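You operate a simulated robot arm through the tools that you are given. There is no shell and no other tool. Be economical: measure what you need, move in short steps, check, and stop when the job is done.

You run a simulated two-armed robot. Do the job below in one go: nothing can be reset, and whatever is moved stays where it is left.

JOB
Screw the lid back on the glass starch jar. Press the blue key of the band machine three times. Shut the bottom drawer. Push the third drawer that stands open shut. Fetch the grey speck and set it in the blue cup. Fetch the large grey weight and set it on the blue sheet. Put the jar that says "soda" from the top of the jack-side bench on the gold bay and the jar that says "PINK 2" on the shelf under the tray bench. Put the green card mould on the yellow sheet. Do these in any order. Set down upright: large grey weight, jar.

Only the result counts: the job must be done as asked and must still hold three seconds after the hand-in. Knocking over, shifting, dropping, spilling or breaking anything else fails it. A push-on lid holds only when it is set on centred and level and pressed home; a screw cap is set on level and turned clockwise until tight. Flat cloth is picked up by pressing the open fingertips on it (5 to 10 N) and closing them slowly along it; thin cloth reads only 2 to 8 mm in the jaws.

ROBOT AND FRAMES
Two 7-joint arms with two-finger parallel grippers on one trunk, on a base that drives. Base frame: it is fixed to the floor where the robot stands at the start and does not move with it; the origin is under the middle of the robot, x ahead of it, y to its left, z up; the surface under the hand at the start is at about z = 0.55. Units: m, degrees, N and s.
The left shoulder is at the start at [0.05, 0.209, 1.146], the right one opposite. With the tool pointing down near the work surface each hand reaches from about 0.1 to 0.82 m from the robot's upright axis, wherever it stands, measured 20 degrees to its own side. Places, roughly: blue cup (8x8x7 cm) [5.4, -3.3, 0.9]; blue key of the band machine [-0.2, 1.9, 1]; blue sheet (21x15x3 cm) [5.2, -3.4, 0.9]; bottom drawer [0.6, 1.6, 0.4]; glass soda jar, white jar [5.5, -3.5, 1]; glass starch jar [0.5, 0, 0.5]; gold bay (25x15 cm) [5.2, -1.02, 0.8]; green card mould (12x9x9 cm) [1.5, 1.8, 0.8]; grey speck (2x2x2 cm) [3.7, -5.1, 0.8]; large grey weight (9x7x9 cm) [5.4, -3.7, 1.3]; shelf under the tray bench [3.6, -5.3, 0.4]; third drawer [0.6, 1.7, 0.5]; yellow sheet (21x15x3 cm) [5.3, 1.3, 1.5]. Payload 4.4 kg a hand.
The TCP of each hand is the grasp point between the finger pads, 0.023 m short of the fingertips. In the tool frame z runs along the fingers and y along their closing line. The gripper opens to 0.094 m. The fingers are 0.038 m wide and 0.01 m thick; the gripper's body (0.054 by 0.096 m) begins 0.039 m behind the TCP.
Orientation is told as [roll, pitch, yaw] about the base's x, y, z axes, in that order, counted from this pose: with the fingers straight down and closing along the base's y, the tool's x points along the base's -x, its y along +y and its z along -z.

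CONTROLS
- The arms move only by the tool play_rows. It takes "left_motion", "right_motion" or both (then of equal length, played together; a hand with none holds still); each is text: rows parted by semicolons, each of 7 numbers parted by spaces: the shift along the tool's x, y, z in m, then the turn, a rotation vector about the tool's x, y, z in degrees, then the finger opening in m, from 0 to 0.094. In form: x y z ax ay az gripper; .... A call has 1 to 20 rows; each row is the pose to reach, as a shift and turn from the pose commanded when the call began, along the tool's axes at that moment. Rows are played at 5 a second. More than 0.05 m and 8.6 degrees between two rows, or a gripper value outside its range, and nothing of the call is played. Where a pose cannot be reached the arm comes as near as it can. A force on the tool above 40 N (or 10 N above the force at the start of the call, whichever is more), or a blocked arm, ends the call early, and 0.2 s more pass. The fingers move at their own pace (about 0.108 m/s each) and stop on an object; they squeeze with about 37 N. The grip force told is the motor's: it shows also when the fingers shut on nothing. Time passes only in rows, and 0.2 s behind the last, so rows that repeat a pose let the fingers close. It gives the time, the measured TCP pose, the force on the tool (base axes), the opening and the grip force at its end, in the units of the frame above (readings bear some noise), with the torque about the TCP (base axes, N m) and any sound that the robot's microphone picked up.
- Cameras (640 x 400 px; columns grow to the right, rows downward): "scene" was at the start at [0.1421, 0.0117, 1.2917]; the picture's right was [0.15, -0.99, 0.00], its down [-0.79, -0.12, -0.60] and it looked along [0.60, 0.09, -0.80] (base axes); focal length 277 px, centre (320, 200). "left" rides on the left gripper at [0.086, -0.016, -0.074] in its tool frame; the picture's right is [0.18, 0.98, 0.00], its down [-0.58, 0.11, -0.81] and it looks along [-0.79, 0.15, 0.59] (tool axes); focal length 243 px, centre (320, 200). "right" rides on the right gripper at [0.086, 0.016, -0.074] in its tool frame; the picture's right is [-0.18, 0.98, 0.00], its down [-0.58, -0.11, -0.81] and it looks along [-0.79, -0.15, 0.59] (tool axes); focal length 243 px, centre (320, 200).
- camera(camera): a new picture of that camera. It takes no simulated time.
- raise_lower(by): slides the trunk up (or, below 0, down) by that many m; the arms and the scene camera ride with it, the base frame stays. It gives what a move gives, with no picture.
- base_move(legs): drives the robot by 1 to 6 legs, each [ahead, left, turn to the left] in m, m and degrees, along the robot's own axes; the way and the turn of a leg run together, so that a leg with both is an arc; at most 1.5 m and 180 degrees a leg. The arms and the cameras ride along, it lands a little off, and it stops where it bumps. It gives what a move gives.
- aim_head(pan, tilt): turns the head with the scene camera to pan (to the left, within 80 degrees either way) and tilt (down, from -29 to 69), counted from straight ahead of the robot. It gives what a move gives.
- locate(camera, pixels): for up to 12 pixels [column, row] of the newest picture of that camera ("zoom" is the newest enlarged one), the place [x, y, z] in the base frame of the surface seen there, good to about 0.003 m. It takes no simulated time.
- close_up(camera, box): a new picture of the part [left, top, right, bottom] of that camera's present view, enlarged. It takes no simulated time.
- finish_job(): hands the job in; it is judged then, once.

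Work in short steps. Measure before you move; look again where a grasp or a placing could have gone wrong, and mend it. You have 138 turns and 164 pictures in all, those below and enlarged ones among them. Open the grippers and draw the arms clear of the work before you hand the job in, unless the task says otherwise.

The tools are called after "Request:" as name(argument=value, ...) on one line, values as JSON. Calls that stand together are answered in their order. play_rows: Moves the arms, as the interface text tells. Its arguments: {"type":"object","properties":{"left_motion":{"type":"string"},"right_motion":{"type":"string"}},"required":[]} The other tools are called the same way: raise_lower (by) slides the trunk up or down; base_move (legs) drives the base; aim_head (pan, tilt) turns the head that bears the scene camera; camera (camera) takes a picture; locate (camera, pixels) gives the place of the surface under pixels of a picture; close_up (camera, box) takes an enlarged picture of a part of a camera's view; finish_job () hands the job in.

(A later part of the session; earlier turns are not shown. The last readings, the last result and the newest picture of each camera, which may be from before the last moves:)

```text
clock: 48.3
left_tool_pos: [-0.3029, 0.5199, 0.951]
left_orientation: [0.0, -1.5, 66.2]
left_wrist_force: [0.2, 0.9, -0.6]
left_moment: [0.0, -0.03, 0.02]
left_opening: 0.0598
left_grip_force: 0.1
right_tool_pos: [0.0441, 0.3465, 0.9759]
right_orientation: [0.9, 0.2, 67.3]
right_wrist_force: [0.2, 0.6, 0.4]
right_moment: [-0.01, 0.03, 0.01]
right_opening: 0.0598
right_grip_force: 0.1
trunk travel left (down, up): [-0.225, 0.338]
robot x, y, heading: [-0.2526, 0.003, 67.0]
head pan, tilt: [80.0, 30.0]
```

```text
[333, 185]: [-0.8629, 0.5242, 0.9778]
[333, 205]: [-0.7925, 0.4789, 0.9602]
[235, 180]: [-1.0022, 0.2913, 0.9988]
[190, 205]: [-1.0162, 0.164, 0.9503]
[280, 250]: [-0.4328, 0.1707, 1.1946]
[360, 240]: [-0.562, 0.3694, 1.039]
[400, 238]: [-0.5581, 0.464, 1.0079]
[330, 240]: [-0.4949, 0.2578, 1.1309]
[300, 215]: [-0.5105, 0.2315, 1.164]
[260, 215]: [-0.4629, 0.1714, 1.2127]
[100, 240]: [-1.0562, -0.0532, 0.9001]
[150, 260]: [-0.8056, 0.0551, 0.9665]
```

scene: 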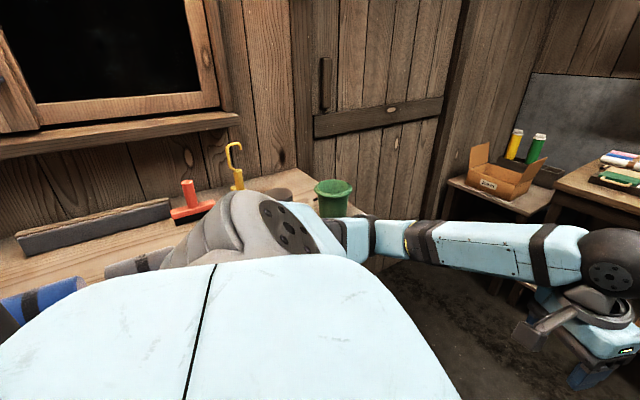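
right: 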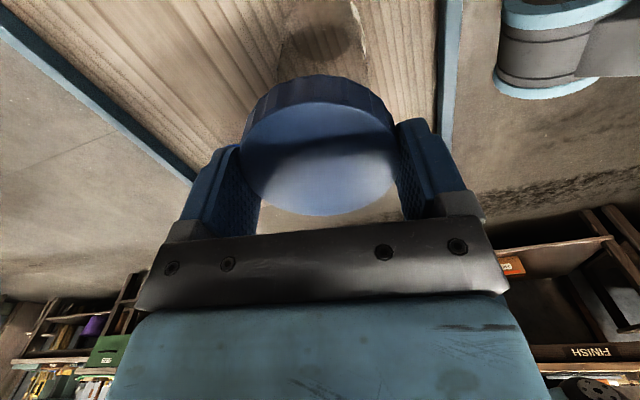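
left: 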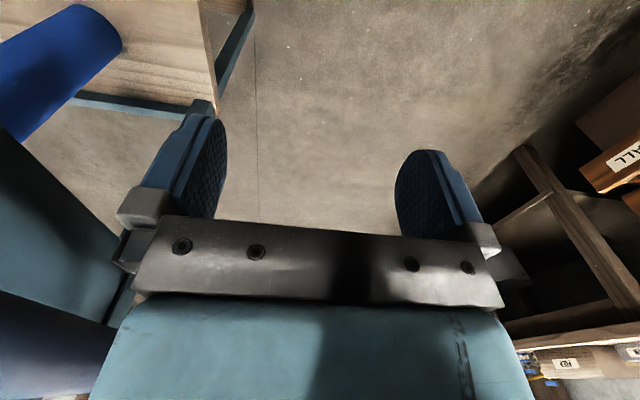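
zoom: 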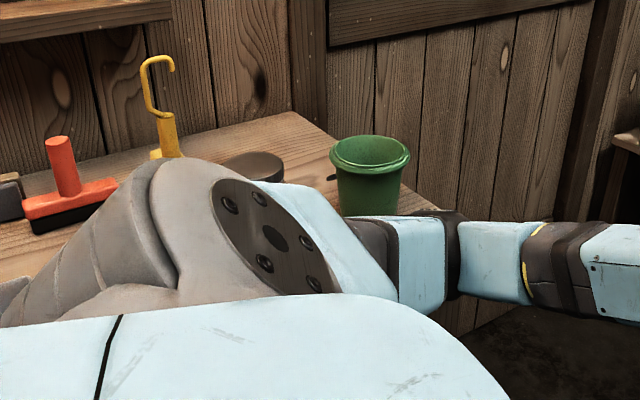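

The elbow is close to that bench (top 0.90). Driving ahead leads away from it; I go ahead, then along +y, finish the turn there, and then approach the drawers.

Request:
base_move(legs=[[0.15, 0, 0], [0.414, 0.176, 0], [0, 0, 23], [0.3, -0.3, 0]])

Request:
camera(camera="scene")

Request:
aim_head(pan=-25, tilt=40)

Request:
camera(camera="scene")

```text
clock: 56.0
left_tool_pos: [-0.1637, 1.3502, 0.9465]
left_orientation: [-0.9, -1.3, 89.5]
left_wrist_force: [0.5, 0.4, -0.6]
left_moment: [-0.01, -0.02, 0.0]
left_opening: 0.0599
left_grip_force: 0.0
right_tool_pos: [0.2215, 1.3275, 0.9796]
right_orientation: [0.0, 0.2, 90.4]
right_wrist_force: [0.0, -0.1, 0.0]
right_moment: [0.01, -0.02, 0.01]
right_opening: 0.0598
right_grip_force: 0.0
trunk travel left (down, up): [-0.225, 0.338]
robot x, y, heading: [0.0968, 0.8982, 90.4]
head pan, tilt: [80.0, 30.0]
```

```text
133 pictures are left
```

scene: 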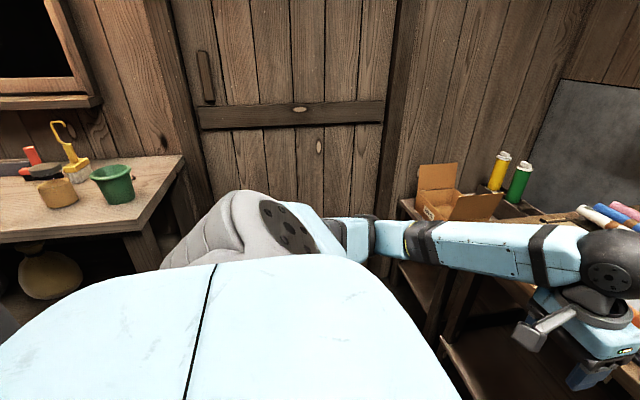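

```text
clock: 57.8
left_tool_pos: [-0.1633, 1.35, 0.9479]
left_orientation: [-0.8, -1.3, 89.5]
left_wrist_force: [0.5, 0.4, 0.9]
left_moment: [0.01, 0.03, 0.04]
left_opening: 0.06
left_grip_force: 0.1
right_tool_pos: [0.2206, 1.3268, 0.9795]
right_orientation: [0.0, 0.0, 90.3]
right_wrist_force: [0.1, 0.6, -0.4]
right_moment: [-0.02, 0.02, 0.02]
right_opening: 0.06
right_grip_force: 0.0
trunk travel left (down, up): [-0.225, 0.338]
robot x, y, heading: [0.0932, 0.8977, 90.6]
head pan, tilt: [-25.0, 40.0]
```

```text
132 pictures are left
```

scene: 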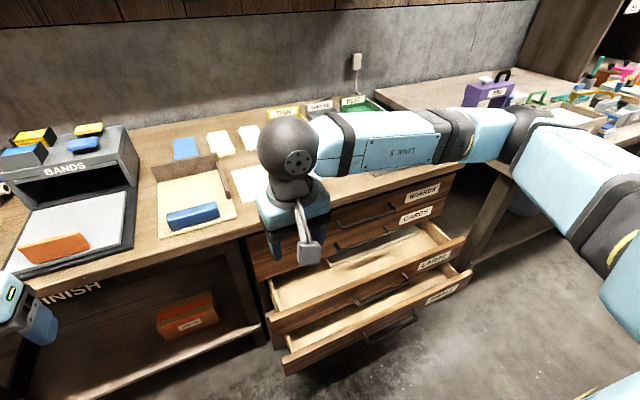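

All clear. The drawers are in view: third front (435,265), bottom front (440,295). I measure them and the band machine keys (blue at (85,145), (25,155)?).

Request:
close_up(camera="scene", box=[240, 180, 490, 380])

Request:
close_up(camera="scene", box=[0, 100, 240, 270])

Request:
locate(camera="scene", pixels=[[270, 325], [285, 362], [435, 265], [440, 297], [465, 272], [462, 240], [379, 297], [389, 333], [330, 312], [340, 350], [85, 144], [410, 290]])

```text
2.00 times, centred on (365, 280) of scene
```

zoom: 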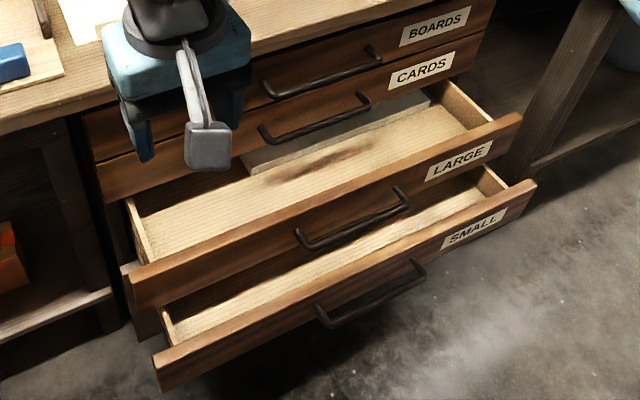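

```text
2.35 times, centred on (120, 185) of scene
```

zoom: 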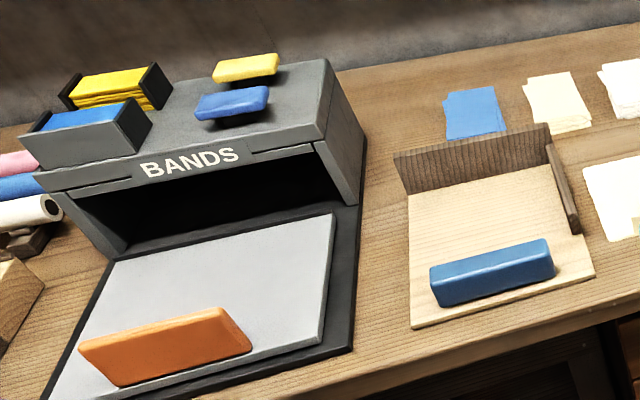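

```text
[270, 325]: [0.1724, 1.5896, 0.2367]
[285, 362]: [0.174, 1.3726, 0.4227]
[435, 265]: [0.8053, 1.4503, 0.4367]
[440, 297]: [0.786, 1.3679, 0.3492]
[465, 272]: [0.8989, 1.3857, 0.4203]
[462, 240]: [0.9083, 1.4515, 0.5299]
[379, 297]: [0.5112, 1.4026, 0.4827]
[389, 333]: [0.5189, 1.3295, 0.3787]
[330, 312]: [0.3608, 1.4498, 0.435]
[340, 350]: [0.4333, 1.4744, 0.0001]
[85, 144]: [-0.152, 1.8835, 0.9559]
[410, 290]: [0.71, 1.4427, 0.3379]
```

Third drawer front: y≈1.45, z 0.435–0.53; bottom front: y≈1.37, z 0.33–0.42; closed face y≈1.59. I lower the trunk, close the right fingers and tilt them forward 40° in front of the third drawer at x≈0.36, clear of the handle.

Request:
raise_lower(by=-0.2)

Request:
play_rows(right_motion="0.004 -0.02 0.04 0 -6 0 0; 0.008 -0.04 0.08 0 -12 0 0; 0.012 -0.06 0.12 0 -18 0 0; 0.016 -0.08 0.16 0 -24 0 0; 0.02 -0.1 0.2 0 -30 0 0; 0.024 -0.12 0.24 0 -35 0 0; 0.027 -0.14 0.277 0 -40 0 0; 0.027 -0.14 0.277 0 -40 0 0")

Request:
camera(camera="scene")

```text
clock: 60.0
left_tool_pos: [-0.1629, 1.3501, 0.7476]
left_orientation: [-0.9, -1.4, 89.5]
left_wrist_force: [0.3, 0.4, -0.1]
left_moment: [0.02, -0.05, -0.01]
left_opening: 0.0599
left_grip_force: 0.1
right_tool_pos: [0.2217, 1.3267, 0.7804]
right_orientation: [0.0, 0.2, 90.4]
right_wrist_force: [0.1, 1.0, 0.0]
right_moment: [0.0, -0.01, 0.0]
right_opening: 0.0599
right_grip_force: 0.0
trunk travel left (down, up): [-0.025, 0.538]
robot x, y, heading: [0.0975, 0.8953, 90.4]
head pan, tilt: [-25.0, 40.0]
```

```text
clock: 61.8
left_tool_pos: [-0.1643, 1.3509, 0.748]
left_orientation: [-0.9, -1.2, 89.5]
left_wrist_force: [-0.1, -0.7, 0.2]
left_moment: [-0.01, 0.02, -0.05]
left_opening: 0.0603
left_grip_force: 0.0
right_tool_pos: [0.3357, 1.3093, 0.5594]
right_orientation: [0.6, -32.9, 90.7]
right_wrist_force: [-0.5, -0.2, -0.5]
right_moment: [0.02, 0.02, 0.04]
right_opening: 0.0
right_grip_force: 37.3
right hand out of reach, approached as far as the arm can: row 6, 7, 8
trunk travel left (down, up): [-0.025, 0.538]
robot x, y, heading: [0.1002, 0.896, 90.1]
head pan, tilt: [-25.0, 40.0]
```

```text
129 pictures are left
```

scene: 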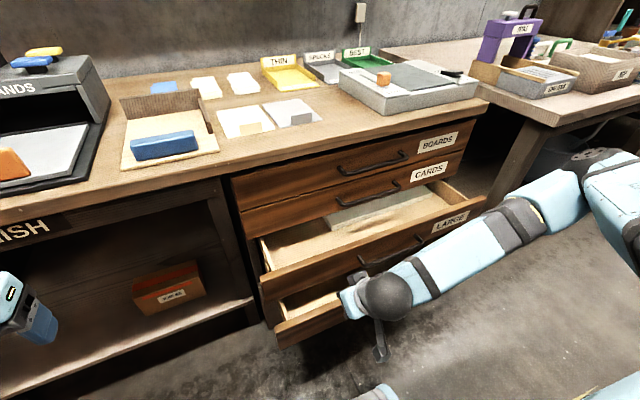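

The arm could not fully reach that tilt so close in. I go a bit further forward with less tilt (−25°).

Request:
play_rows(right_motion="-0.027 0 0.022 0 8 0 0; -0.054 0 0.045 0 15 0 0; -0.054 0 0.045 0 15 0 0; -0.054 0 0.045 0 15 0 0")

```text
clock: 62.8
left_tool_pos: [-0.1639, 1.3503, 0.7474]
left_orientation: [-0.9, -1.4, 89.5]
left_wrist_force: [-0.6, 0.0, -0.7]
left_moment: [0.0, 0.04, -0.04]
left_opening: 0.0601
left_grip_force: 0.1
right_tool_pos: [0.3347, 1.3789, 0.5505]
right_orientation: [0.4, -18.0, 90.9]
right_wrist_force: [0.9, -1.2, -0.2]
right_moment: [0.02, 0.01, 0.02]
right_opening: 0.0001
right_grip_force: 37.3
trunk travel left (down, up): [-0.025, 0.538]
robot x, y, heading: [0.096, 0.894, 90.2]
head pan, tilt: [-25.0, 40.0]
```

Now at TCP (0.335, 1.379, 0.55), tilt −18°. I lower 4 cm and push forward in small steps.

Request:
play_rows(right_motion="0.0062 0 0.019 0 0 0 0; 0.0124 0 0.038 0 0 0 0; -0.0066 0 0.0442 0 0 0 0; -0.0256 0 0.0504 0 0 0 0; -0.0446 0 0.0566 0 0 0 0; -0.0636 0 0.0628 0 0 0 0; -0.0826 0 0.069 0 0 0 0; -0.0826 0 0.069 0 0 0 0")

Request:
camera(camera="scene")

```text
clock: 64.6
left_tool_pos: [-0.1639, 1.3503, 0.7479]
left_orientation: [-0.9, -1.3, 89.5]
left_wrist_force: [0.2, -0.1, -0.4]
left_moment: [-0.01, 0.03, -0.01]
left_opening: 0.0601
left_grip_force: 0.0
right_tool_pos: [0.3329, 1.4803, 0.5111]
right_orientation: [0.5, -18.0, 91.0]
right_wrist_force: [0.4, -0.2, -0.2]
right_moment: [-0.01, 0.01, -0.02]
right_opening: 0.0
right_grip_force: 36.8
trunk travel left (down, up): [-0.025, 0.538]
robot x, y, heading: [0.0947, 0.9002, 90.5]
head pan, tilt: [-25.0, 40.0]
```

```text
128 pictures are left
```

scene: 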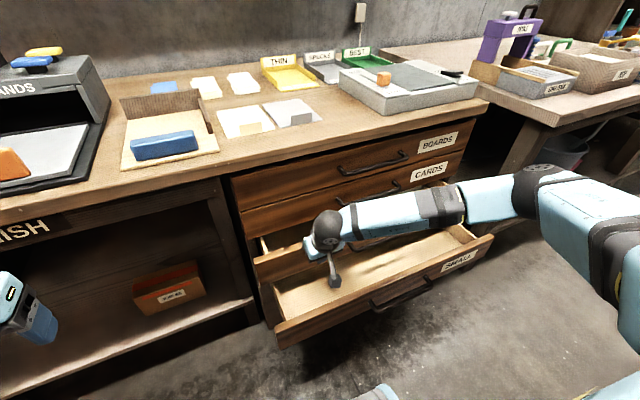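

The drawer moves. I push on to y≈1.58, tilting a bit more to keep the wrist off the bench edge.

Request:
play_rows(right_motion="-0.019 0 0.0062 0 -3 0 0; -0.038 0 0.0124 0 -6 0 0; -0.057 0 0.0185 0 -9 0 0; -0.0713 0 0.0232 0 -11 0 0; -0.0808 0 0.0263 0 -12 0 0; -0.0903 0 0.0294 0 -12 0 0; -0.0998 0 0.0325 0 -12 0 0; -0.1093 0 0.0355 0 -12 0 0")

Request:
camera(camera="scene")

```text
clock: 65.9
left_tool_pos: [-0.1638, 1.3504, 0.7483]
left_orientation: [-0.9, -1.4, 89.4]
left_wrist_force: [-0.5, 0.1, 0.1]
left_moment: [-0.01, 0.04, -0.02]
left_opening: 0.0599
left_grip_force: 0.2
right_tool_pos: [0.331, 1.5613, 0.5086]
right_orientation: [0.7, -29.7, 90.8]
right_wrist_force: [0.8, -10.8, 6.8]
right_moment: [0.06, 0.06, -0.03]
right_opening: 0.0001
right_grip_force: 36.7
trunk travel left (down, up): [-0.025, 0.538]
robot x, y, heading: [0.0954, 0.8963, 90.4]
head pan, tilt: [-25.0, 40.0]
stopped in row 6 (right hand): the force on the tool passed its limit at 54 N (the readings are from after the stop); the commanded pose is now the measured one
```

```text
127 pictures are left
```

scene: 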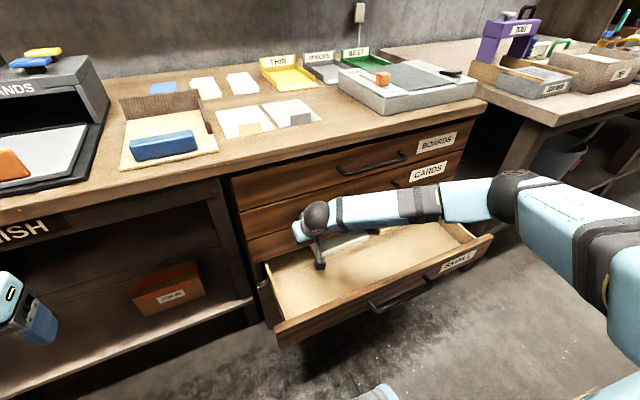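

The stop came at the closed position (tip ≈1.58). I back the base off 0.27 m with the hand held, and lower the hand to the bottom drawer's height.

Request:
base_move(legs=[[-0.27, 0, 0]])

Request:
play_rows(right_motion="0.02 0 0.035 0 0 0 0; 0.04 0 0.07 0 0 0 0; 0.055 0 0.096 0 0 0 0; 0.055 0 0.096 0 0 0 0")

Request:
camera(camera="scene")

```text
clock: 67.8
left_tool_pos: [-0.1617, 1.0803, 0.7474]
left_orientation: [-0.9, -1.3, 89.5]
left_wrist_force: [-0.2, 0.0, -0.1]
left_moment: [-0.01, 0.0, 0.0]
left_opening: 0.06
left_grip_force: 0.0
right_tool_pos: [0.3308, 1.2947, 0.5083]
right_orientation: [0.5, -29.7, 90.8]
right_wrist_force: [-0.3, -0.8, 0.7]
right_moment: [-0.02, 0.01, -0.03]
right_opening: 0.0002
right_grip_force: 36.2
trunk travel left (down, up): [-0.025, 0.538]
robot x, y, heading: [0.1019, 0.628, 90.2]
head pan, tilt: [-25.0, 40.0]
```

```text
clock: 68.8
left_tool_pos: [-0.1628, 1.0802, 0.7476]
left_orientation: [-0.9, -1.3, 89.5]
left_wrist_force: [0.0, 0.7, -0.2]
left_moment: [0.0, 0.01, 0.01]
left_opening: 0.06
left_grip_force: 0.0
right_tool_pos: [0.3307, 1.2943, 0.3968]
right_orientation: [0.5, -29.5, 90.9]
right_wrist_force: [-0.9, -0.3, -0.9]
right_moment: [0.01, 0.0, -0.01]
right_opening: 0.0
right_grip_force: 36.8
trunk travel left (down, up): [-0.025, 0.538]
robot x, y, heading: [0.0989, 0.6276, 90.5]
head pan, tilt: [-25.0, 40.0]
```

```text
126 pictures are left
```

scene: 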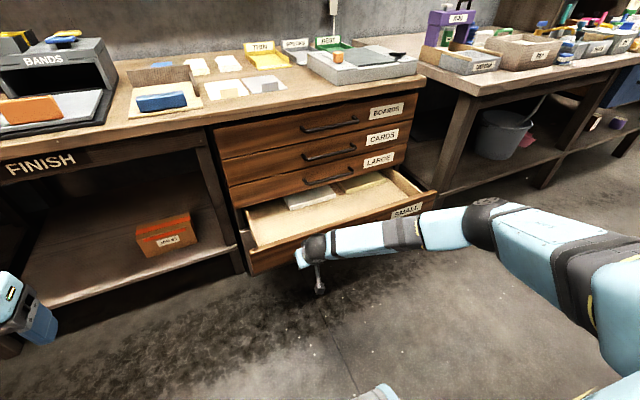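

The third drawer is flush. I check the bottom front's height and the closed faces.

Request:
locate(camera="scene", pixels=[[252, 268], [262, 252], [385, 220], [245, 195], [260, 170], [385, 162], [385, 140], [330, 178], [300, 240]])

```text
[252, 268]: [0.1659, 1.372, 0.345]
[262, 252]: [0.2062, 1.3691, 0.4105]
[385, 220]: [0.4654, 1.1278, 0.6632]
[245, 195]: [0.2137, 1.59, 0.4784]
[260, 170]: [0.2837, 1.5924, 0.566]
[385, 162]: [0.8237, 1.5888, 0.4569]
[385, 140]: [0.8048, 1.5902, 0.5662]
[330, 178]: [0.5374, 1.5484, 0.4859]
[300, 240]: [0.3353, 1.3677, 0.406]
```

Third is flush at 1.59. Bottom front spans z 0.335–0.415; fingertips at 0.377. I drive ahead 0.2 m to push it most of the way, then finish with the arm under force guard.

Request:
base_move(legs=[[0.2, 0, 0]])

Request:
play_rows(right_motion="-0.0174 0 0.0099 0 0 0 0; -0.0348 0 0.0198 0 0 0 0; -0.0478 0 0.0272 0 0 0 0; -0.0565 0 0.0322 0 0 0 0; -0.0652 0 0.0372 0 0 0 0; -0.0739 0 0.0421 0 0 0 0; -0.0826 0 0.0471 0 0 0 0")

Request:
camera(camera="scene")

```text
clock: 70.4
left_tool_pos: [-0.165, 1.2789, 0.7469]
left_orientation: [-1.0, -1.3, 89.5]
left_wrist_force: [-0.3, 0.1, 0.0]
left_moment: [-0.02, -0.01, -0.02]
left_opening: 0.0599
left_grip_force: 0.1
right_tool_pos: [0.3293, 1.4923, 0.3961]
right_orientation: [0.6, -29.6, 90.8]
right_wrist_force: [-0.1, -0.2, -0.3]
right_moment: [0.0, 0.03, -0.01]
right_opening: 0.0002
right_grip_force: 37.1
trunk travel left (down, up): [-0.025, 0.538]
robot x, y, heading: [0.0945, 0.8269, 90.5]
head pan, tilt: [-25.0, 40.0]
```

```text
clock: 71.7
left_tool_pos: [-0.1636, 1.2783, 0.7467]
left_orientation: [-0.9, -1.4, 89.5]
left_wrist_force: [0.0, 0.0, 0.1]
left_moment: [-0.01, -0.01, 0.01]
left_opening: 0.0601
left_grip_force: 0.0
right_tool_pos: [0.3273, 1.5631, 0.3925]
right_orientation: [0.5, -29.1, 91.0]
right_wrist_force: [-1.0, -9.0, 9.9]
right_moment: [0.16, 0.01, 0.0]
right_opening: 0.0
right_grip_force: 36.7
trunk travel left (down, up): [-0.025, 0.538]
robot x, y, heading: [0.0992, 0.827, 90.2]
head pan, tilt: [-25.0, 40.0]
stopped in row 6 (right hand): the force on the tool passed its limit at 56 N (the readings are from after the stop); the commanded pose is now the measured one
```

```text
125 pictures are left
```

scene: 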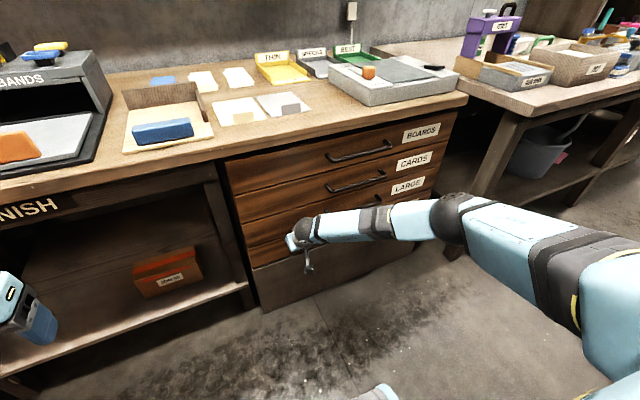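

Both drawers are shut. I withdraw the right hand, raise the trunk, and look at the band machine.

Request:
play_rows(right_motion="0.0435 0 -0.0245 0 0 0 0; 0.087 0 -0.049 0 0 0 0; 0.13 0 -0.073 0 0 0 0; 0.13 0 -0.073 0 0 0 0")

Request:
raise_lower(by=0.4)

Request:
aim_head(pan=15, tilt=35)

Request:
camera(camera="scene")

```text
clock: 72.7
left_tool_pos: [-0.1629, 1.2786, 0.7474]
left_orientation: [-0.8, -1.3, 89.5]
left_wrist_force: [-0.2, 0.6, 0.8]
left_moment: [-0.01, -0.02, 0.01]
left_opening: 0.0601
left_grip_force: 0.0
right_tool_pos: [0.3309, 1.4139, 0.394]
right_orientation: [0.5, -29.2, 90.9]
right_wrist_force: [0.1, 0.1, 0.2]
right_moment: [0.02, 0.01, -0.04]
right_opening: 0.0
right_grip_force: 37.2
trunk travel left (down, up): [-0.025, 0.538]
robot x, y, heading: [0.097, 0.8239, 90.2]
head pan, tilt: [-25.0, 40.0]
```

```text
clock: 76.5
left_tool_pos: [-0.1623, 1.2788, 1.1477]
left_orientation: [-0.9, -1.3, 89.5]
left_wrist_force: [-0.1, 0.4, -0.1]
left_moment: [-0.02, 0.0, -0.02]
left_opening: 0.06
left_grip_force: 0.1
right_tool_pos: [0.3301, 1.4146, 0.7929]
right_orientation: [0.5, -28.9, 90.8]
right_wrist_force: [0.0, -0.2, -0.1]
right_moment: [0.0, -0.04, -0.02]
right_opening: 0.0
right_grip_force: 37.2
trunk travel left (down, up): [-0.425, 0.138]
robot x, y, heading: [0.0996, 0.8251, 90.2]
head pan, tilt: [-25.0, 40.0]
```

```text
clock: 77.6
left_tool_pos: [-0.1642, 1.279, 1.1469]
left_orientation: [-1.0, -1.4, 89.5]
left_wrist_force: [0.8, 0.1, 1.0]
left_moment: [-0.01, -0.03, -0.01]
left_opening: 0.06
left_grip_force: 0.1
right_tool_pos: [0.33, 1.4151, 0.7934]
right_orientation: [0.5, -29.0, 90.9]
right_wrist_force: [0.5, -0.3, -0.2]
right_moment: [-0.02, 0.01, 0.02]
right_opening: 0.0
right_grip_force: 37.1
trunk travel left (down, up): [-0.425, 0.138]
robot x, y, heading: [0.0997, 0.824, 90.1]
head pan, tilt: [15.0, 35.0]
```

```text
124 pictures are left
```

scene: 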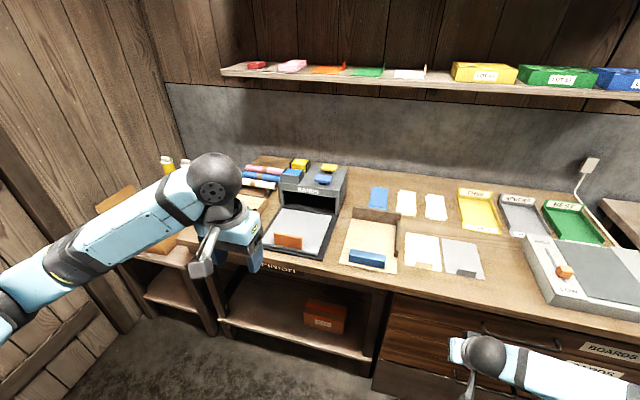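

Blue key near (324,180). I enlarge and measure.

Request:
close_up(camera="scene", box=[270, 145, 360, 205])

Request:
locate(camera="zoom", pixels=[[385, 240], [350, 235], [420, 245], [385, 225], [385, 260], [415, 160], [300, 270], [480, 260], [150, 210], [330, 260]])

```text
6.67 times, centred on (315, 175) of scene
```

zoom: 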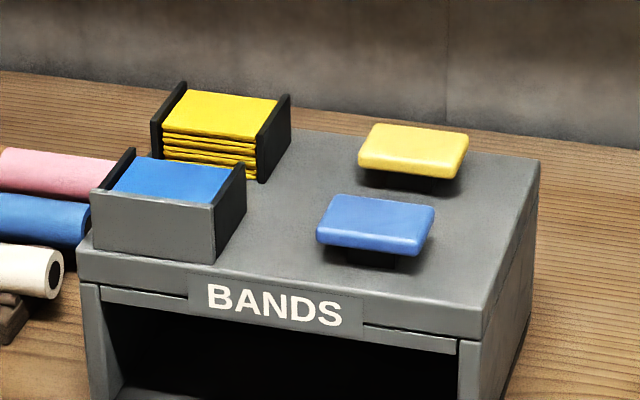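

```text
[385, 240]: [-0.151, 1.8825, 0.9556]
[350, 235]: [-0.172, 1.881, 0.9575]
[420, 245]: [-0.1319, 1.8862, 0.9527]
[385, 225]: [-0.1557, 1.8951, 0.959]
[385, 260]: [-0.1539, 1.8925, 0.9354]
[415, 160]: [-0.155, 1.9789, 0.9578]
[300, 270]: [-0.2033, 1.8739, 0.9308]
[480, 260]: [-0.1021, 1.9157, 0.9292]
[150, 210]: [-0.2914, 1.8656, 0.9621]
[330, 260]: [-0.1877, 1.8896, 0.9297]
```

Key centre ≈ (−0.155, 1.90), top z ≈ 0.959. I raise and retract the right hand, then drive ahead/left to bring the key in the left hand's reach.

Request:
play_rows(left_motion="0 0 0 0 0 0 0; 0 0 0 0 0 0 0; 0 0 0 0 0 0 0; 0 0 0 0 0 0 0; 0 0 0 0 0 0 0; 0 0 0 0 0 0 0", right_motion="-0.006 0 -0.045 0 5 0 0; -0.012 0 -0.09 0 10 0 0; -0.017 0 -0.135 0 15 0 0; -0.023 0 -0.18 0 20 0 0; -0.029 0 -0.225 0 25 0 0; -0.034 0 -0.268 0 29 0 0")

Request:
base_move(legs=[[0.15, 0.15, 0], [0.2, 0, 0]])

Request:
camera(camera="scene")

```text
clock: 79.0
left_tool_pos: [-0.1631, 1.2781, 1.1465]
left_orientation: [-0.9, -1.4, 89.5]
left_wrist_force: [0.7, 0.2, -0.5]
left_moment: [-0.02, 0.01, 0.02]
left_opening: 0.0
left_grip_force: 37.6
right_tool_pos: [0.3352, 1.3151, 1.0445]
right_orientation: [0.4, 0.0, 91.2]
right_wrist_force: [0.5, -0.2, -0.5]
right_moment: [0.0, 0.0, -0.02]
right_opening: 0.0
right_grip_force: 36.6
trunk travel left (down, up): [-0.425, 0.138]
robot x, y, heading: [0.1001, 0.8246, 90.4]
head pan, tilt: [15.0, 35.0]
```

```text
clock: 82.1
left_tool_pos: [-0.3129, 1.6259, 1.1474]
left_orientation: [-0.9, -1.3, 89.3]
left_wrist_force: [-0.4, -0.1, -0.1]
left_moment: [0.0, 0.01, 0.0]
left_opening: 0.0
left_grip_force: 37.1
right_tool_pos: [0.1846, 1.6621, 1.0438]
right_orientation: [0.5, 0.0, 91.2]
right_wrist_force: [0.4, 0.2, 0.1]
right_moment: [-0.01, 0.02, 0.0]
right_opening: 0.0
right_grip_force: 36.8
trunk travel left (down, up): [-0.425, 0.138]
robot x, y, heading: [-0.0501, 1.1741, 90.2]
head pan, tilt: [15.0, 35.0]
```

```text
122 pictures are left
```

scene: 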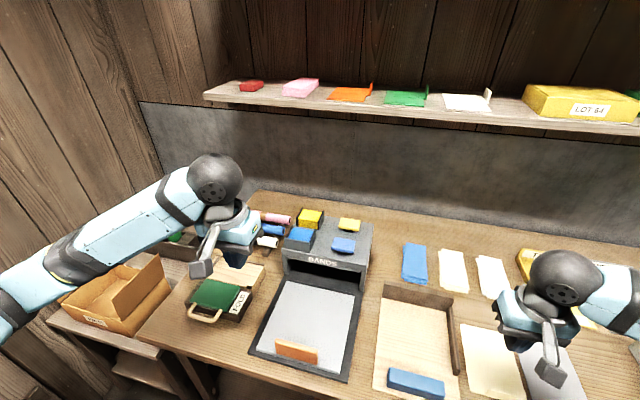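

Key is now at (343,246). I move the closed left fingers above it, tip about 4 cm over.

Request:
play_rows(left_motion="-0.039 -0.0225 0.01 0 0 0 0; -0.078 -0.045 0.02 0 0 0 0; -0.117 -0.0675 0.04 0 0 0 0; -0.156 -0.09 0.06 0 0 0 0; -0.195 -0.1125 0.08 0 0 0 0; -0.234 -0.135 0.1 0 0 0 0; -0.272 -0.158 0.127 0 0 0 0; -0.272 -0.158 0.127 0 0 0 0")

Request:
close_up(camera="scene", box=[230, 150, 430, 275])

Request:
camera(camera="left")

```text
refused: row 7 steps farther than a row can; nothing moved
```

```text
3.20 times, centred on (330, 212) of scene
```

zoom: 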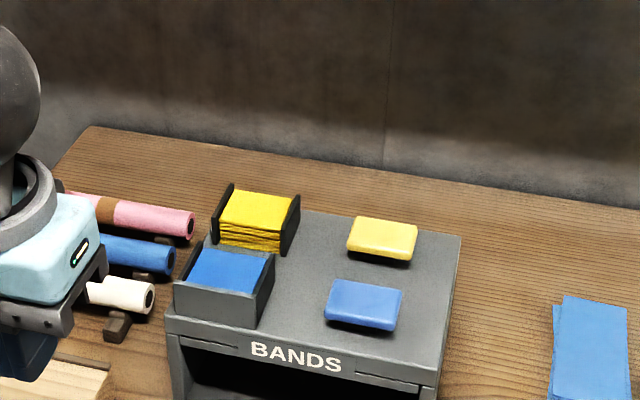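

```text
120 pictures are left
```

left: 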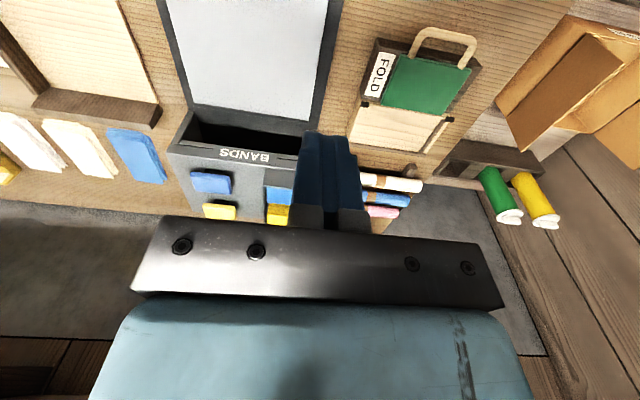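

The last step was slightly too long; I split it finer, and re-measure the key from this view.

Request:
play_rows(left_motion="-0.034 -0.02 0.01 0 0 0 0; -0.068 -0.04 0.02 0 0 0 0; -0.102 -0.06 0.035 0 0 0 0; -0.136 -0.08 0.05 0 0 0 0; -0.17 -0.1 0.07 0 0 0 0; -0.204 -0.12 0.09 0 0 0 0; -0.238 -0.14 0.11 0 0 0 0; -0.272 -0.158 0.127 0 0 0 0; -0.272 -0.158 0.127 0 0 0 0")

Request:
camera(camera="left")

Request:
close_up(camera="scene", box=[230, 150, 430, 275])

```text
clock: 84.1
left_tool_pos: [-0.1508, 1.9, 1.0281]
left_orientation: [-0.9, -1.4, 89.4]
left_wrist_force: [0.1, -1.4, 0.2]
left_moment: [-0.03, 0.01, 0.0]
left_opening: 0.0001
left_grip_force: 37.4
right_tool_pos: [0.1854, 1.6624, 1.0427]
right_orientation: [0.3, -0.1, 91.2]
right_wrist_force: [-1.0, -0.4, -0.5]
right_moment: [0.02, 0.02, 0.02]
right_opening: 0.0
right_grip_force: 36.9
trunk travel left (down, up): [-0.425, 0.138]
robot x, y, heading: [-0.0532, 1.1721, 90.0]
head pan, tilt: [15.0, 35.0]
```

```text
119 pictures are left
```

left: 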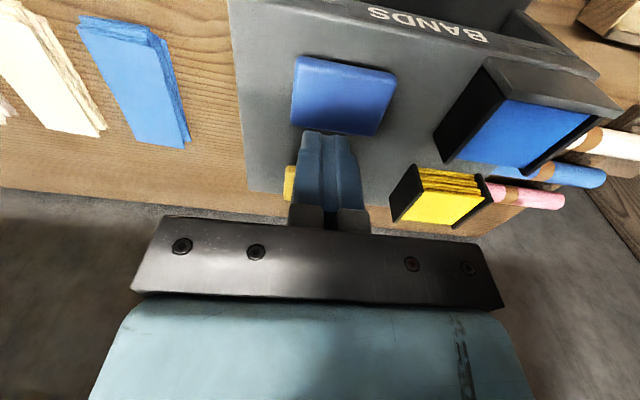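

```text
3.20 times, centred on (330, 212) of scene
```

zoom: 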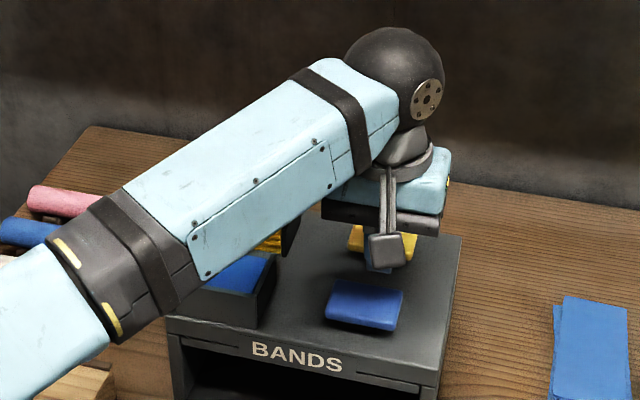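

I measure the key's corners with the left wrist camera.

Request:
locate(camera="left", pixels=[[343, 92], [300, 65], [390, 78], [380, 128], [297, 118], [343, 60], [343, 122]])

```text
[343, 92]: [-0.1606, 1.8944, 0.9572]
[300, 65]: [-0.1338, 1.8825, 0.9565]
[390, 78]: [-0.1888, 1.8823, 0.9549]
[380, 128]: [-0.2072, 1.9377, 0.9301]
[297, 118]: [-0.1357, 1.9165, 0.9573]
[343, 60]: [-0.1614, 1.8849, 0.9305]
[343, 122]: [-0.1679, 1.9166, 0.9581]
```

Key centre ≈ (−0.160, 1.899), top 0.958. I align and make the first press in small steps, listening for a sound.

Request:
play_rows(left_motion="0 0.009 0.03 0 0 0 0; 0 0.009 0.042 0 0 0 0; 0 0.009 0.046 0 0 0 0; 0 0.009 0.048 0 0 0 0; 0 0.009 0.05 0 0 0 0; 0 0.009 0.052 0 0 0 0; 0 0.009 0.054 0 0 0 0; 0 0.009 0.056 0 0 0 0")

```text
clock: 85.9
left_tool_pos: [-0.1588, 1.8999, 0.9727]
left_orientation: [-0.9, -1.4, 89.4]
left_wrist_force: [-0.1, -0.7, 2.1]
left_moment: [-0.08, 0.0, 0.01]
left_opening: 0.0
left_grip_force: 37.2
right_tool_pos: [0.1857, 1.6618, 1.0435]
right_orientation: [0.4, -0.1, 91.1]
right_wrist_force: [0.0, 0.5, 0.4]
right_moment: [-0.02, 0.0, 0.01]
right_opening: 0.0001
right_grip_force: 36.9
trunk travel left (down, up): [-0.425, 0.138]
robot x, y, heading: [-0.0574, 1.1738, 90.2]
head pan, tilt: [15.0, 35.0]
heard: click
```

A click: press one. I release and press a second time the same way.

Request:
play_rows(left_motion="0 0 -0.012 0 0 0 0; 0 0 -0.022 0 0 0 0; 0 0 -0.022 0 0 0 0; 0 0 -0.022 0 0 0 0; 0 0 -0.01 0 0 0 0; 0 0 -0.006 0 0 0 0; 0 0 -0.003 0 0 0 0; 0 0 0 0 0 0 0; 0 0 0 0 0 0 0")

Request:
camera(camera="scene")

```text
clock: 87.9
left_tool_pos: [-0.1587, 1.9004, 0.9744]
left_orientation: [-0.9, -1.4, 89.5]
left_wrist_force: [0.3, 1.7, 2.6]
left_moment: [-0.02, -0.01, -0.02]
left_opening: 0.0
left_grip_force: 37.4
right_tool_pos: [0.1854, 1.6626, 1.0435]
right_orientation: [0.5, -0.1, 91.2]
right_wrist_force: [0.8, -0.2, 0.4]
right_moment: [0.01, 0.0, -0.02]
right_opening: 0.0001
right_grip_force: 37.5
trunk travel left (down, up): [-0.425, 0.138]
robot x, y, heading: [-0.0538, 1.1738, 90.3]
head pan, tilt: [15.0, 35.0]
heard: click
```

```text
117 pictures are left
```

scene: 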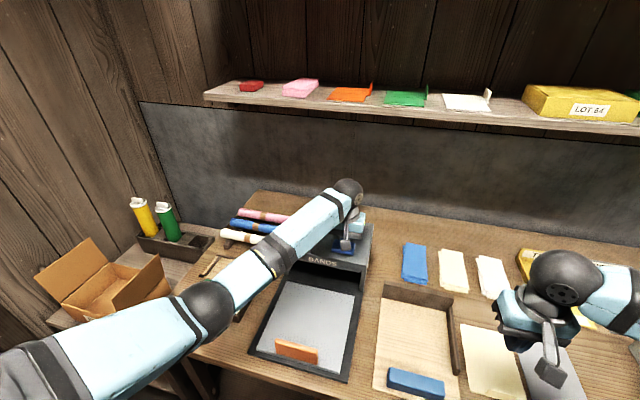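

Second click. Release and press the third time, then withdraw.

Request:
play_rows(left_motion="0 0 -0.012 0 0 0 0; 0 0 -0.022 0 0 0 0; 0 0 -0.022 0 0 0 0; 0 0 -0.022 0 0 0 0; 0 0 -0.01 0 0 0 0; 0 0 -0.006 0 0 0 0; 0 0 -0.003 0 0 0 0; 0 0 0 0 0 0 0; 0 0 0 0 0 0 0")

Request:
play_rows(left_motion="0 0 -0.02 0 0 0 0; 0 0 -0.06 0 0 0 0; 0 0 -0.1 0 0 0 0; 0.04 0.02 -0.12 0 0 0 0; 0.08 0.04 -0.14 0 0 0 0; 0.12 0.06 -0.16 0 0 0 0; 0.16 0.06 -0.16 0 0 0 0; 0.2 0.06 -0.16 0 0 0 0; 0.24 0.06 -0.16 0 0 0 0; 0.28 0.06 -0.16 0 0 0 0; 0.32 0.06 -0.16 0 0 0 0")

Request:
camera(camera="scene")

```text
clock: 89.9
left_tool_pos: [-0.1587, 1.8998, 0.9738]
left_orientation: [-0.9, -1.4, 89.3]
left_wrist_force: [-0.4, 0.2, 2.8]
left_moment: [-0.06, 0.05, -0.04]
left_opening: 0.0
left_grip_force: 36.9
right_tool_pos: [0.1848, 1.6625, 1.0432]
right_orientation: [0.4, -0.1, 91.2]
right_wrist_force: [-0.3, 0.7, 0.8]
right_moment: [-0.02, 0.01, 0.01]
right_opening: 0.0
right_grip_force: 36.9
trunk travel left (down, up): [-0.425, 0.138]
robot x, y, heading: [-0.0495, 1.1733, 90.1]
head pan, tilt: [15.0, 35.0]
heard: click
```

```text
clock: 92.3
left_tool_pos: [-0.2258, 1.5771, 1.1243]
left_orientation: [-0.9, -1.3, 89.4]
left_wrist_force: [0.0, -0.2, 0.2]
left_moment: [-0.02, -0.01, -0.01]
left_opening: 0.0001
left_grip_force: 36.9
right_tool_pos: [0.1846, 1.6621, 1.0437]
right_orientation: [0.4, -0.1, 91.2]
right_wrist_force: [0.0, 0.4, 0.5]
right_moment: [0.0, 0.02, 0.02]
right_opening: 0.0
right_grip_force: 37.3
trunk travel left (down, up): [-0.425, 0.138]
robot x, y, heading: [-0.0531, 1.1727, 90.2]
head pan, tilt: [15.0, 35.0]
```

```text
116 pictures are left
```

scene: 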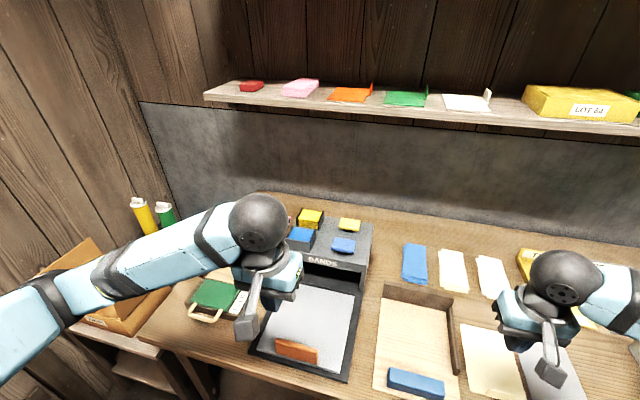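

Three clicks. Now I back off a little and strafe right along the bench to the green card mould at about x=1.5.

Request:
base_move(legs=[[-0.22, 0, 0], [0, -0.7, 0], [0, -0.6, 0]])

Request:
aim_head(pan=0, tilt=40)

Request:
camera(camera="scene")

```text
clock: 105.5
left_tool_pos: [1.0734, 1.3629, 1.1254]
left_orientation: [-1.0, -1.3, 89.3]
left_wrist_force: [0.1, -0.4, -0.1]
left_moment: [0.0, 0.0, -0.06]
left_opening: 0.0
left_grip_force: 37.5
right_tool_pos: [1.4833, 1.4443, 1.0436]
right_orientation: [0.6, -0.2, 90.9]
right_wrist_force: [0.3, 0.2, 0.3]
right_moment: [0.0, 0.02, -0.02]
right_opening: 0.0
right_grip_force: 36.9
trunk travel left (down, up): [-0.425, 0.138]
robot x, y, heading: [1.2424, 0.9549, 90.3]
head pan, tilt: [15.0, 35.0]
```

```text
clock: 106.3
left_tool_pos: [1.0734, 1.3625, 1.1251]
left_orientation: [-0.9, -1.3, 89.2]
left_wrist_force: [0.5, 0.6, -0.6]
left_moment: [0.01, 0.0, 0.01]
left_opening: 0.0001
left_grip_force: 37.4
right_tool_pos: [1.4838, 1.4448, 1.045]
right_orientation: [0.4, -0.1, 91.0]
right_wrist_force: [-0.1, 0.1, 0.2]
right_moment: [-0.03, 0.0, 0.03]
right_opening: 0.0
right_grip_force: 36.7
trunk travel left (down, up): [-0.425, 0.138]
robot x, y, heading: [1.2452, 0.9544, 90.2]
head pan, tilt: [0.0, 40.0]
```

```text
115 pictures are left
```

scene: 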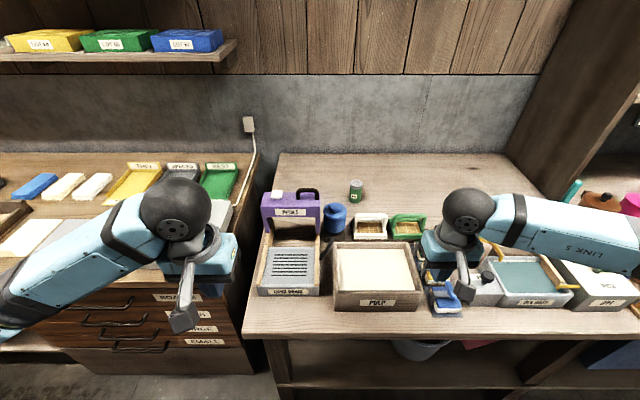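

The green mould looks to be at (407,228), beside a white one. I enlarge and measure.

Request:
close_up(camera="scene", box=[320, 170, 480, 270])

Request:
locate(camera="scene", pixels=[[407, 217], [390, 217], [424, 215], [407, 230], [392, 238], [421, 238], [370, 217], [370, 230], [355, 185], [335, 210]])

```text
4.00 times, centred on (400, 220) of scene
```

zoom: 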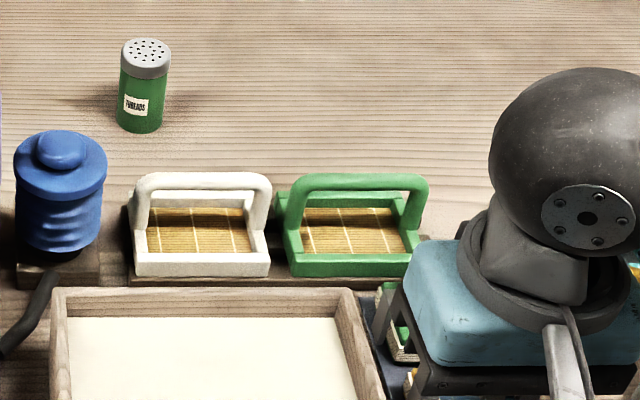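

```text
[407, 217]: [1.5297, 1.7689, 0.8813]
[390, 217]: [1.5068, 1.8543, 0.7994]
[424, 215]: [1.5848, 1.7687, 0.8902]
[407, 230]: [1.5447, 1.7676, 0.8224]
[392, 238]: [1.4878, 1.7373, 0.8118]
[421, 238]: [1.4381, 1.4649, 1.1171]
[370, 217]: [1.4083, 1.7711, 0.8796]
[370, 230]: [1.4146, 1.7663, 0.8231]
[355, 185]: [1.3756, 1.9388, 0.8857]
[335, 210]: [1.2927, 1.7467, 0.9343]
```

The mould has a handle arch along x at y≈1.768, top z≈0.89. Before choosing the grasp, I look toward the yellow sheet's place far to the right.

Request:
aim_head(pan=-80, tilt=8)

Request:
camera(camera="scene")

Request:
close_up(camera="scene", box=[170, 60, 490, 260])

```text
clock: 107.8
left_tool_pos: [1.0736, 1.3629, 1.1243]
left_orientation: [-0.8, -1.3, 89.3]
left_wrist_force: [-0.7, 0.1, -0.7]
left_moment: [0.05, 0.03, -0.01]
left_opening: 0.0002
left_grip_force: 36.6
right_tool_pos: [1.4839, 1.4445, 1.0443]
right_orientation: [0.6, 0.0, 91.0]
right_wrist_force: [0.5, 0.5, 0.3]
right_moment: [-0.02, -0.04, 0.02]
right_opening: 0.0
right_grip_force: 37.3
trunk travel left (down, up): [-0.425, 0.138]
robot x, y, heading: [1.2457, 0.9547, 89.9]
head pan, tilt: [-80.0, 8.0]
```

```text
113 pictures are left
```

scene: 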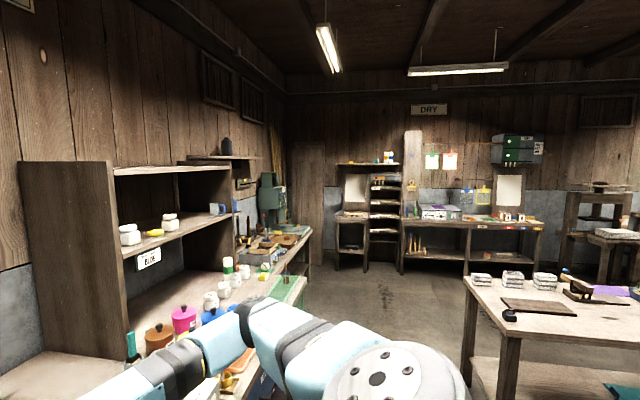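

```text
2.00 times, centred on (330, 160) of scene
```

zoom: 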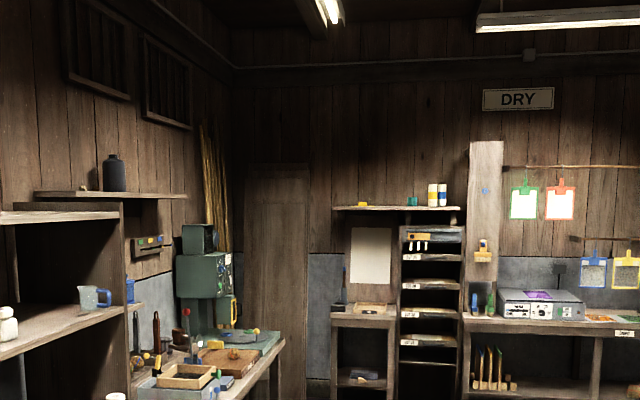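

A yellow item lies on the high shelf at enlarged (363,204). I measure it and the shelf.

Request:
locate(camera="zoom", pixels=[[363, 204], [350, 208], [385, 209], [412, 201], [440, 190], [370, 250], [372, 310], [430, 230], [340, 209], [455, 209]])

Request:
close_up(camera="scene", box=[325, 140, 415, 200])

```text
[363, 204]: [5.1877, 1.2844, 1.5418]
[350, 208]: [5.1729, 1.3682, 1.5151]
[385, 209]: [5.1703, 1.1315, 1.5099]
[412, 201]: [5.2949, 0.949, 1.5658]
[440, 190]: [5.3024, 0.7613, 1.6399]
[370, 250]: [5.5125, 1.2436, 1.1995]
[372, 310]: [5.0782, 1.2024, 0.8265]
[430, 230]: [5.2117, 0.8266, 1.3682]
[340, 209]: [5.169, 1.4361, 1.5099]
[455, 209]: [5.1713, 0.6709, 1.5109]
```

```text
6.67 times, centred on (370, 170) of scene
```

zoom: 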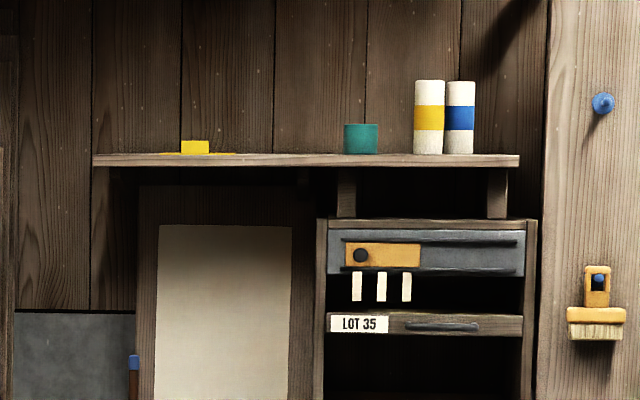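

The yellow sheet lies on an open shelf at z≈1.515. I test whether the right hand can work tool-down at z≈1.63 with the trunk fully up.

Request:
raise_lower(by=0.135)

Request:
play_rows(right_motion="0 0 -0.045 0 0 -8 0.06; 0 0 -0.09 0 0 -16 0.06; 0 0 -0.135 0 0 -24 0.06; 0 0 -0.18 0 0 -32 0.06; 0 0 -0.225 0 0 -40 0.06; 0 0 -0.27 0 0 -48 0.06; -0.02 0 -0.31 0 0 -56 0.06; -0.04 0 -0.35 0 0 -64 0.06; -0.06 0 -0.39 0 0 -72 0.06; -0.08 0 -0.42 0 0 -80 0.06; -0.1 0 -0.45 0 0 -88 0.06; -0.1 0 -0.45 0 0 -91 0.06")

```text
clock: 109.4
left_tool_pos: [1.074, 1.3627, 1.259]
left_orientation: [-0.9, -1.3, 89.3]
left_wrist_force: [0.9, 0.2, -0.4]
left_moment: [0.01, 0.04, 0.0]
left_opening: 0.0
left_grip_force: 37.2
right_tool_pos: [1.4844, 1.4452, 1.1771]
right_orientation: [0.5, 0.0, 91.0]
right_wrist_force: [0.2, 0.3, 0.4]
right_moment: [-0.01, -0.01, 0.01]
right_opening: 0.0
right_grip_force: 36.8
trunk travel left (down, up): [-0.56, 0.003]
robot x, y, heading: [1.2452, 0.9526, 89.8]
head pan, tilt: [-80.0, 8.0]
```

```text
clock: 112.0
left_tool_pos: [1.0739, 1.3627, 1.2595]
left_orientation: [-0.9, -1.3, 89.2]
left_wrist_force: [0.3, 0.2, -0.1]
left_moment: [0.01, 0.0, 0.0]
left_opening: 0.0002
left_grip_force: 37.1
right_tool_pos: [1.3624, 1.3419, 1.584]
right_orientation: [0.1, -0.9, -179.9]
right_wrist_force: [0.5, -0.6, 0.0]
right_moment: [-0.04, 0.02, -0.01]
right_opening: 0.0601
right_grip_force: 0.1
right hand out of reach, approached as far as the arm can: row 8, 9, 10, 11, 12
trunk travel left (down, up): [-0.56, 0.003]
robot x, y, heading: [1.2436, 0.9533, 90.2]
head pan, tilt: [-80.0, 8.0]
```

Tool-down is out of reach up there, so a forward-tilted grasp (45°) on a side post of the arch is better: closing along x works at any tilt. I turn the hand back and test the tilted reach.

Request:
play_rows(right_motion="0.01 -0.01 0.01 0 0 7.5 0.06; 0.02 -0.02 0.02 0 0 15 0.06; 0.03 -0.03 0.035 0 0 22.5 0.06; 0.04 -0.04 0.05 0 0 30 0.06; 0.05 -0.05 0.06 0 0 37.5 0.06; 0.06 -0.06 0.07 0 0 45 0.06; 0.07 -0.07 0.08 0 0 52.5 0.06; 0.08 -0.08 0.09 0 0 60 0.06; 0.09 -0.09 0.1 0 0 67.5 0.06; 0.1 -0.1 0.11 0 0 75 0.06; 0.11 -0.11 0.12 0 0 82.5 0.06; 0.12 -0.12 0.134 0 0 90 0.06")

Request:
play_rows(right_motion="-0.01 0 -0.02 0 -7 0 0.06; -0.02 0 -0.04 0 -14 0 0.06; -0.03 0 -0.06 0 -21 0 0.06; -0.04 0 -0.08 0 -28 0 0.06; -0.06 0 -0.11 0 -36 0 0.06; -0.08 0 -0.14 0 -43 0 0.06; -0.1 0 -0.17 0 -50 0 0.06; -0.12 0 -0.19 0 -50 0 0.06; -0.14 0 -0.19 0 -50 0 0.06")

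```text
clock: 114.6
left_tool_pos: [1.0741, 1.364, 1.2601]
left_orientation: [-0.9, -1.3, 89.2]
left_wrist_force: [-0.4, 0.9, 0.8]
left_moment: [-0.01, 0.01, -0.03]
left_opening: 0.0
left_grip_force: 36.7
right_tool_pos: [1.4746, 1.469, 1.4491]
right_orientation: [0.5, 0.0, 91.9]
right_wrist_force: [-0.1, 0.2, 0.1]
right_moment: [0.01, 0.05, 0.01]
right_opening: 0.06
right_grip_force: 0.1
trunk travel left (down, up): [-0.56, 0.003]
robot x, y, heading: [1.2476, 0.9575, 90.0]
head pan, tilt: [-80.0, 8.0]
```

```text
clock: 116.6
left_tool_pos: [1.0745, 1.3632, 1.2587]
left_orientation: [-0.9, -1.4, 89.2]
left_wrist_force: [0.0, 0.3, -0.8]
left_moment: [-0.02, -0.03, 0.01]
left_opening: 0.0001
left_grip_force: 36.6
right_tool_pos: [1.4699, 1.611, 1.6418]
right_orientation: [0.8, -50.1, 91.4]
right_wrist_force: [0.9, -0.8, 0.4]
right_moment: [0.01, -0.01, 0.0]
right_opening: 0.0601
right_grip_force: 0.1
trunk travel left (down, up): [-0.56, 0.003]
robot x, y, heading: [1.244, 0.9556, 90.0]
head pan, tilt: [-80.0, 8.0]
```

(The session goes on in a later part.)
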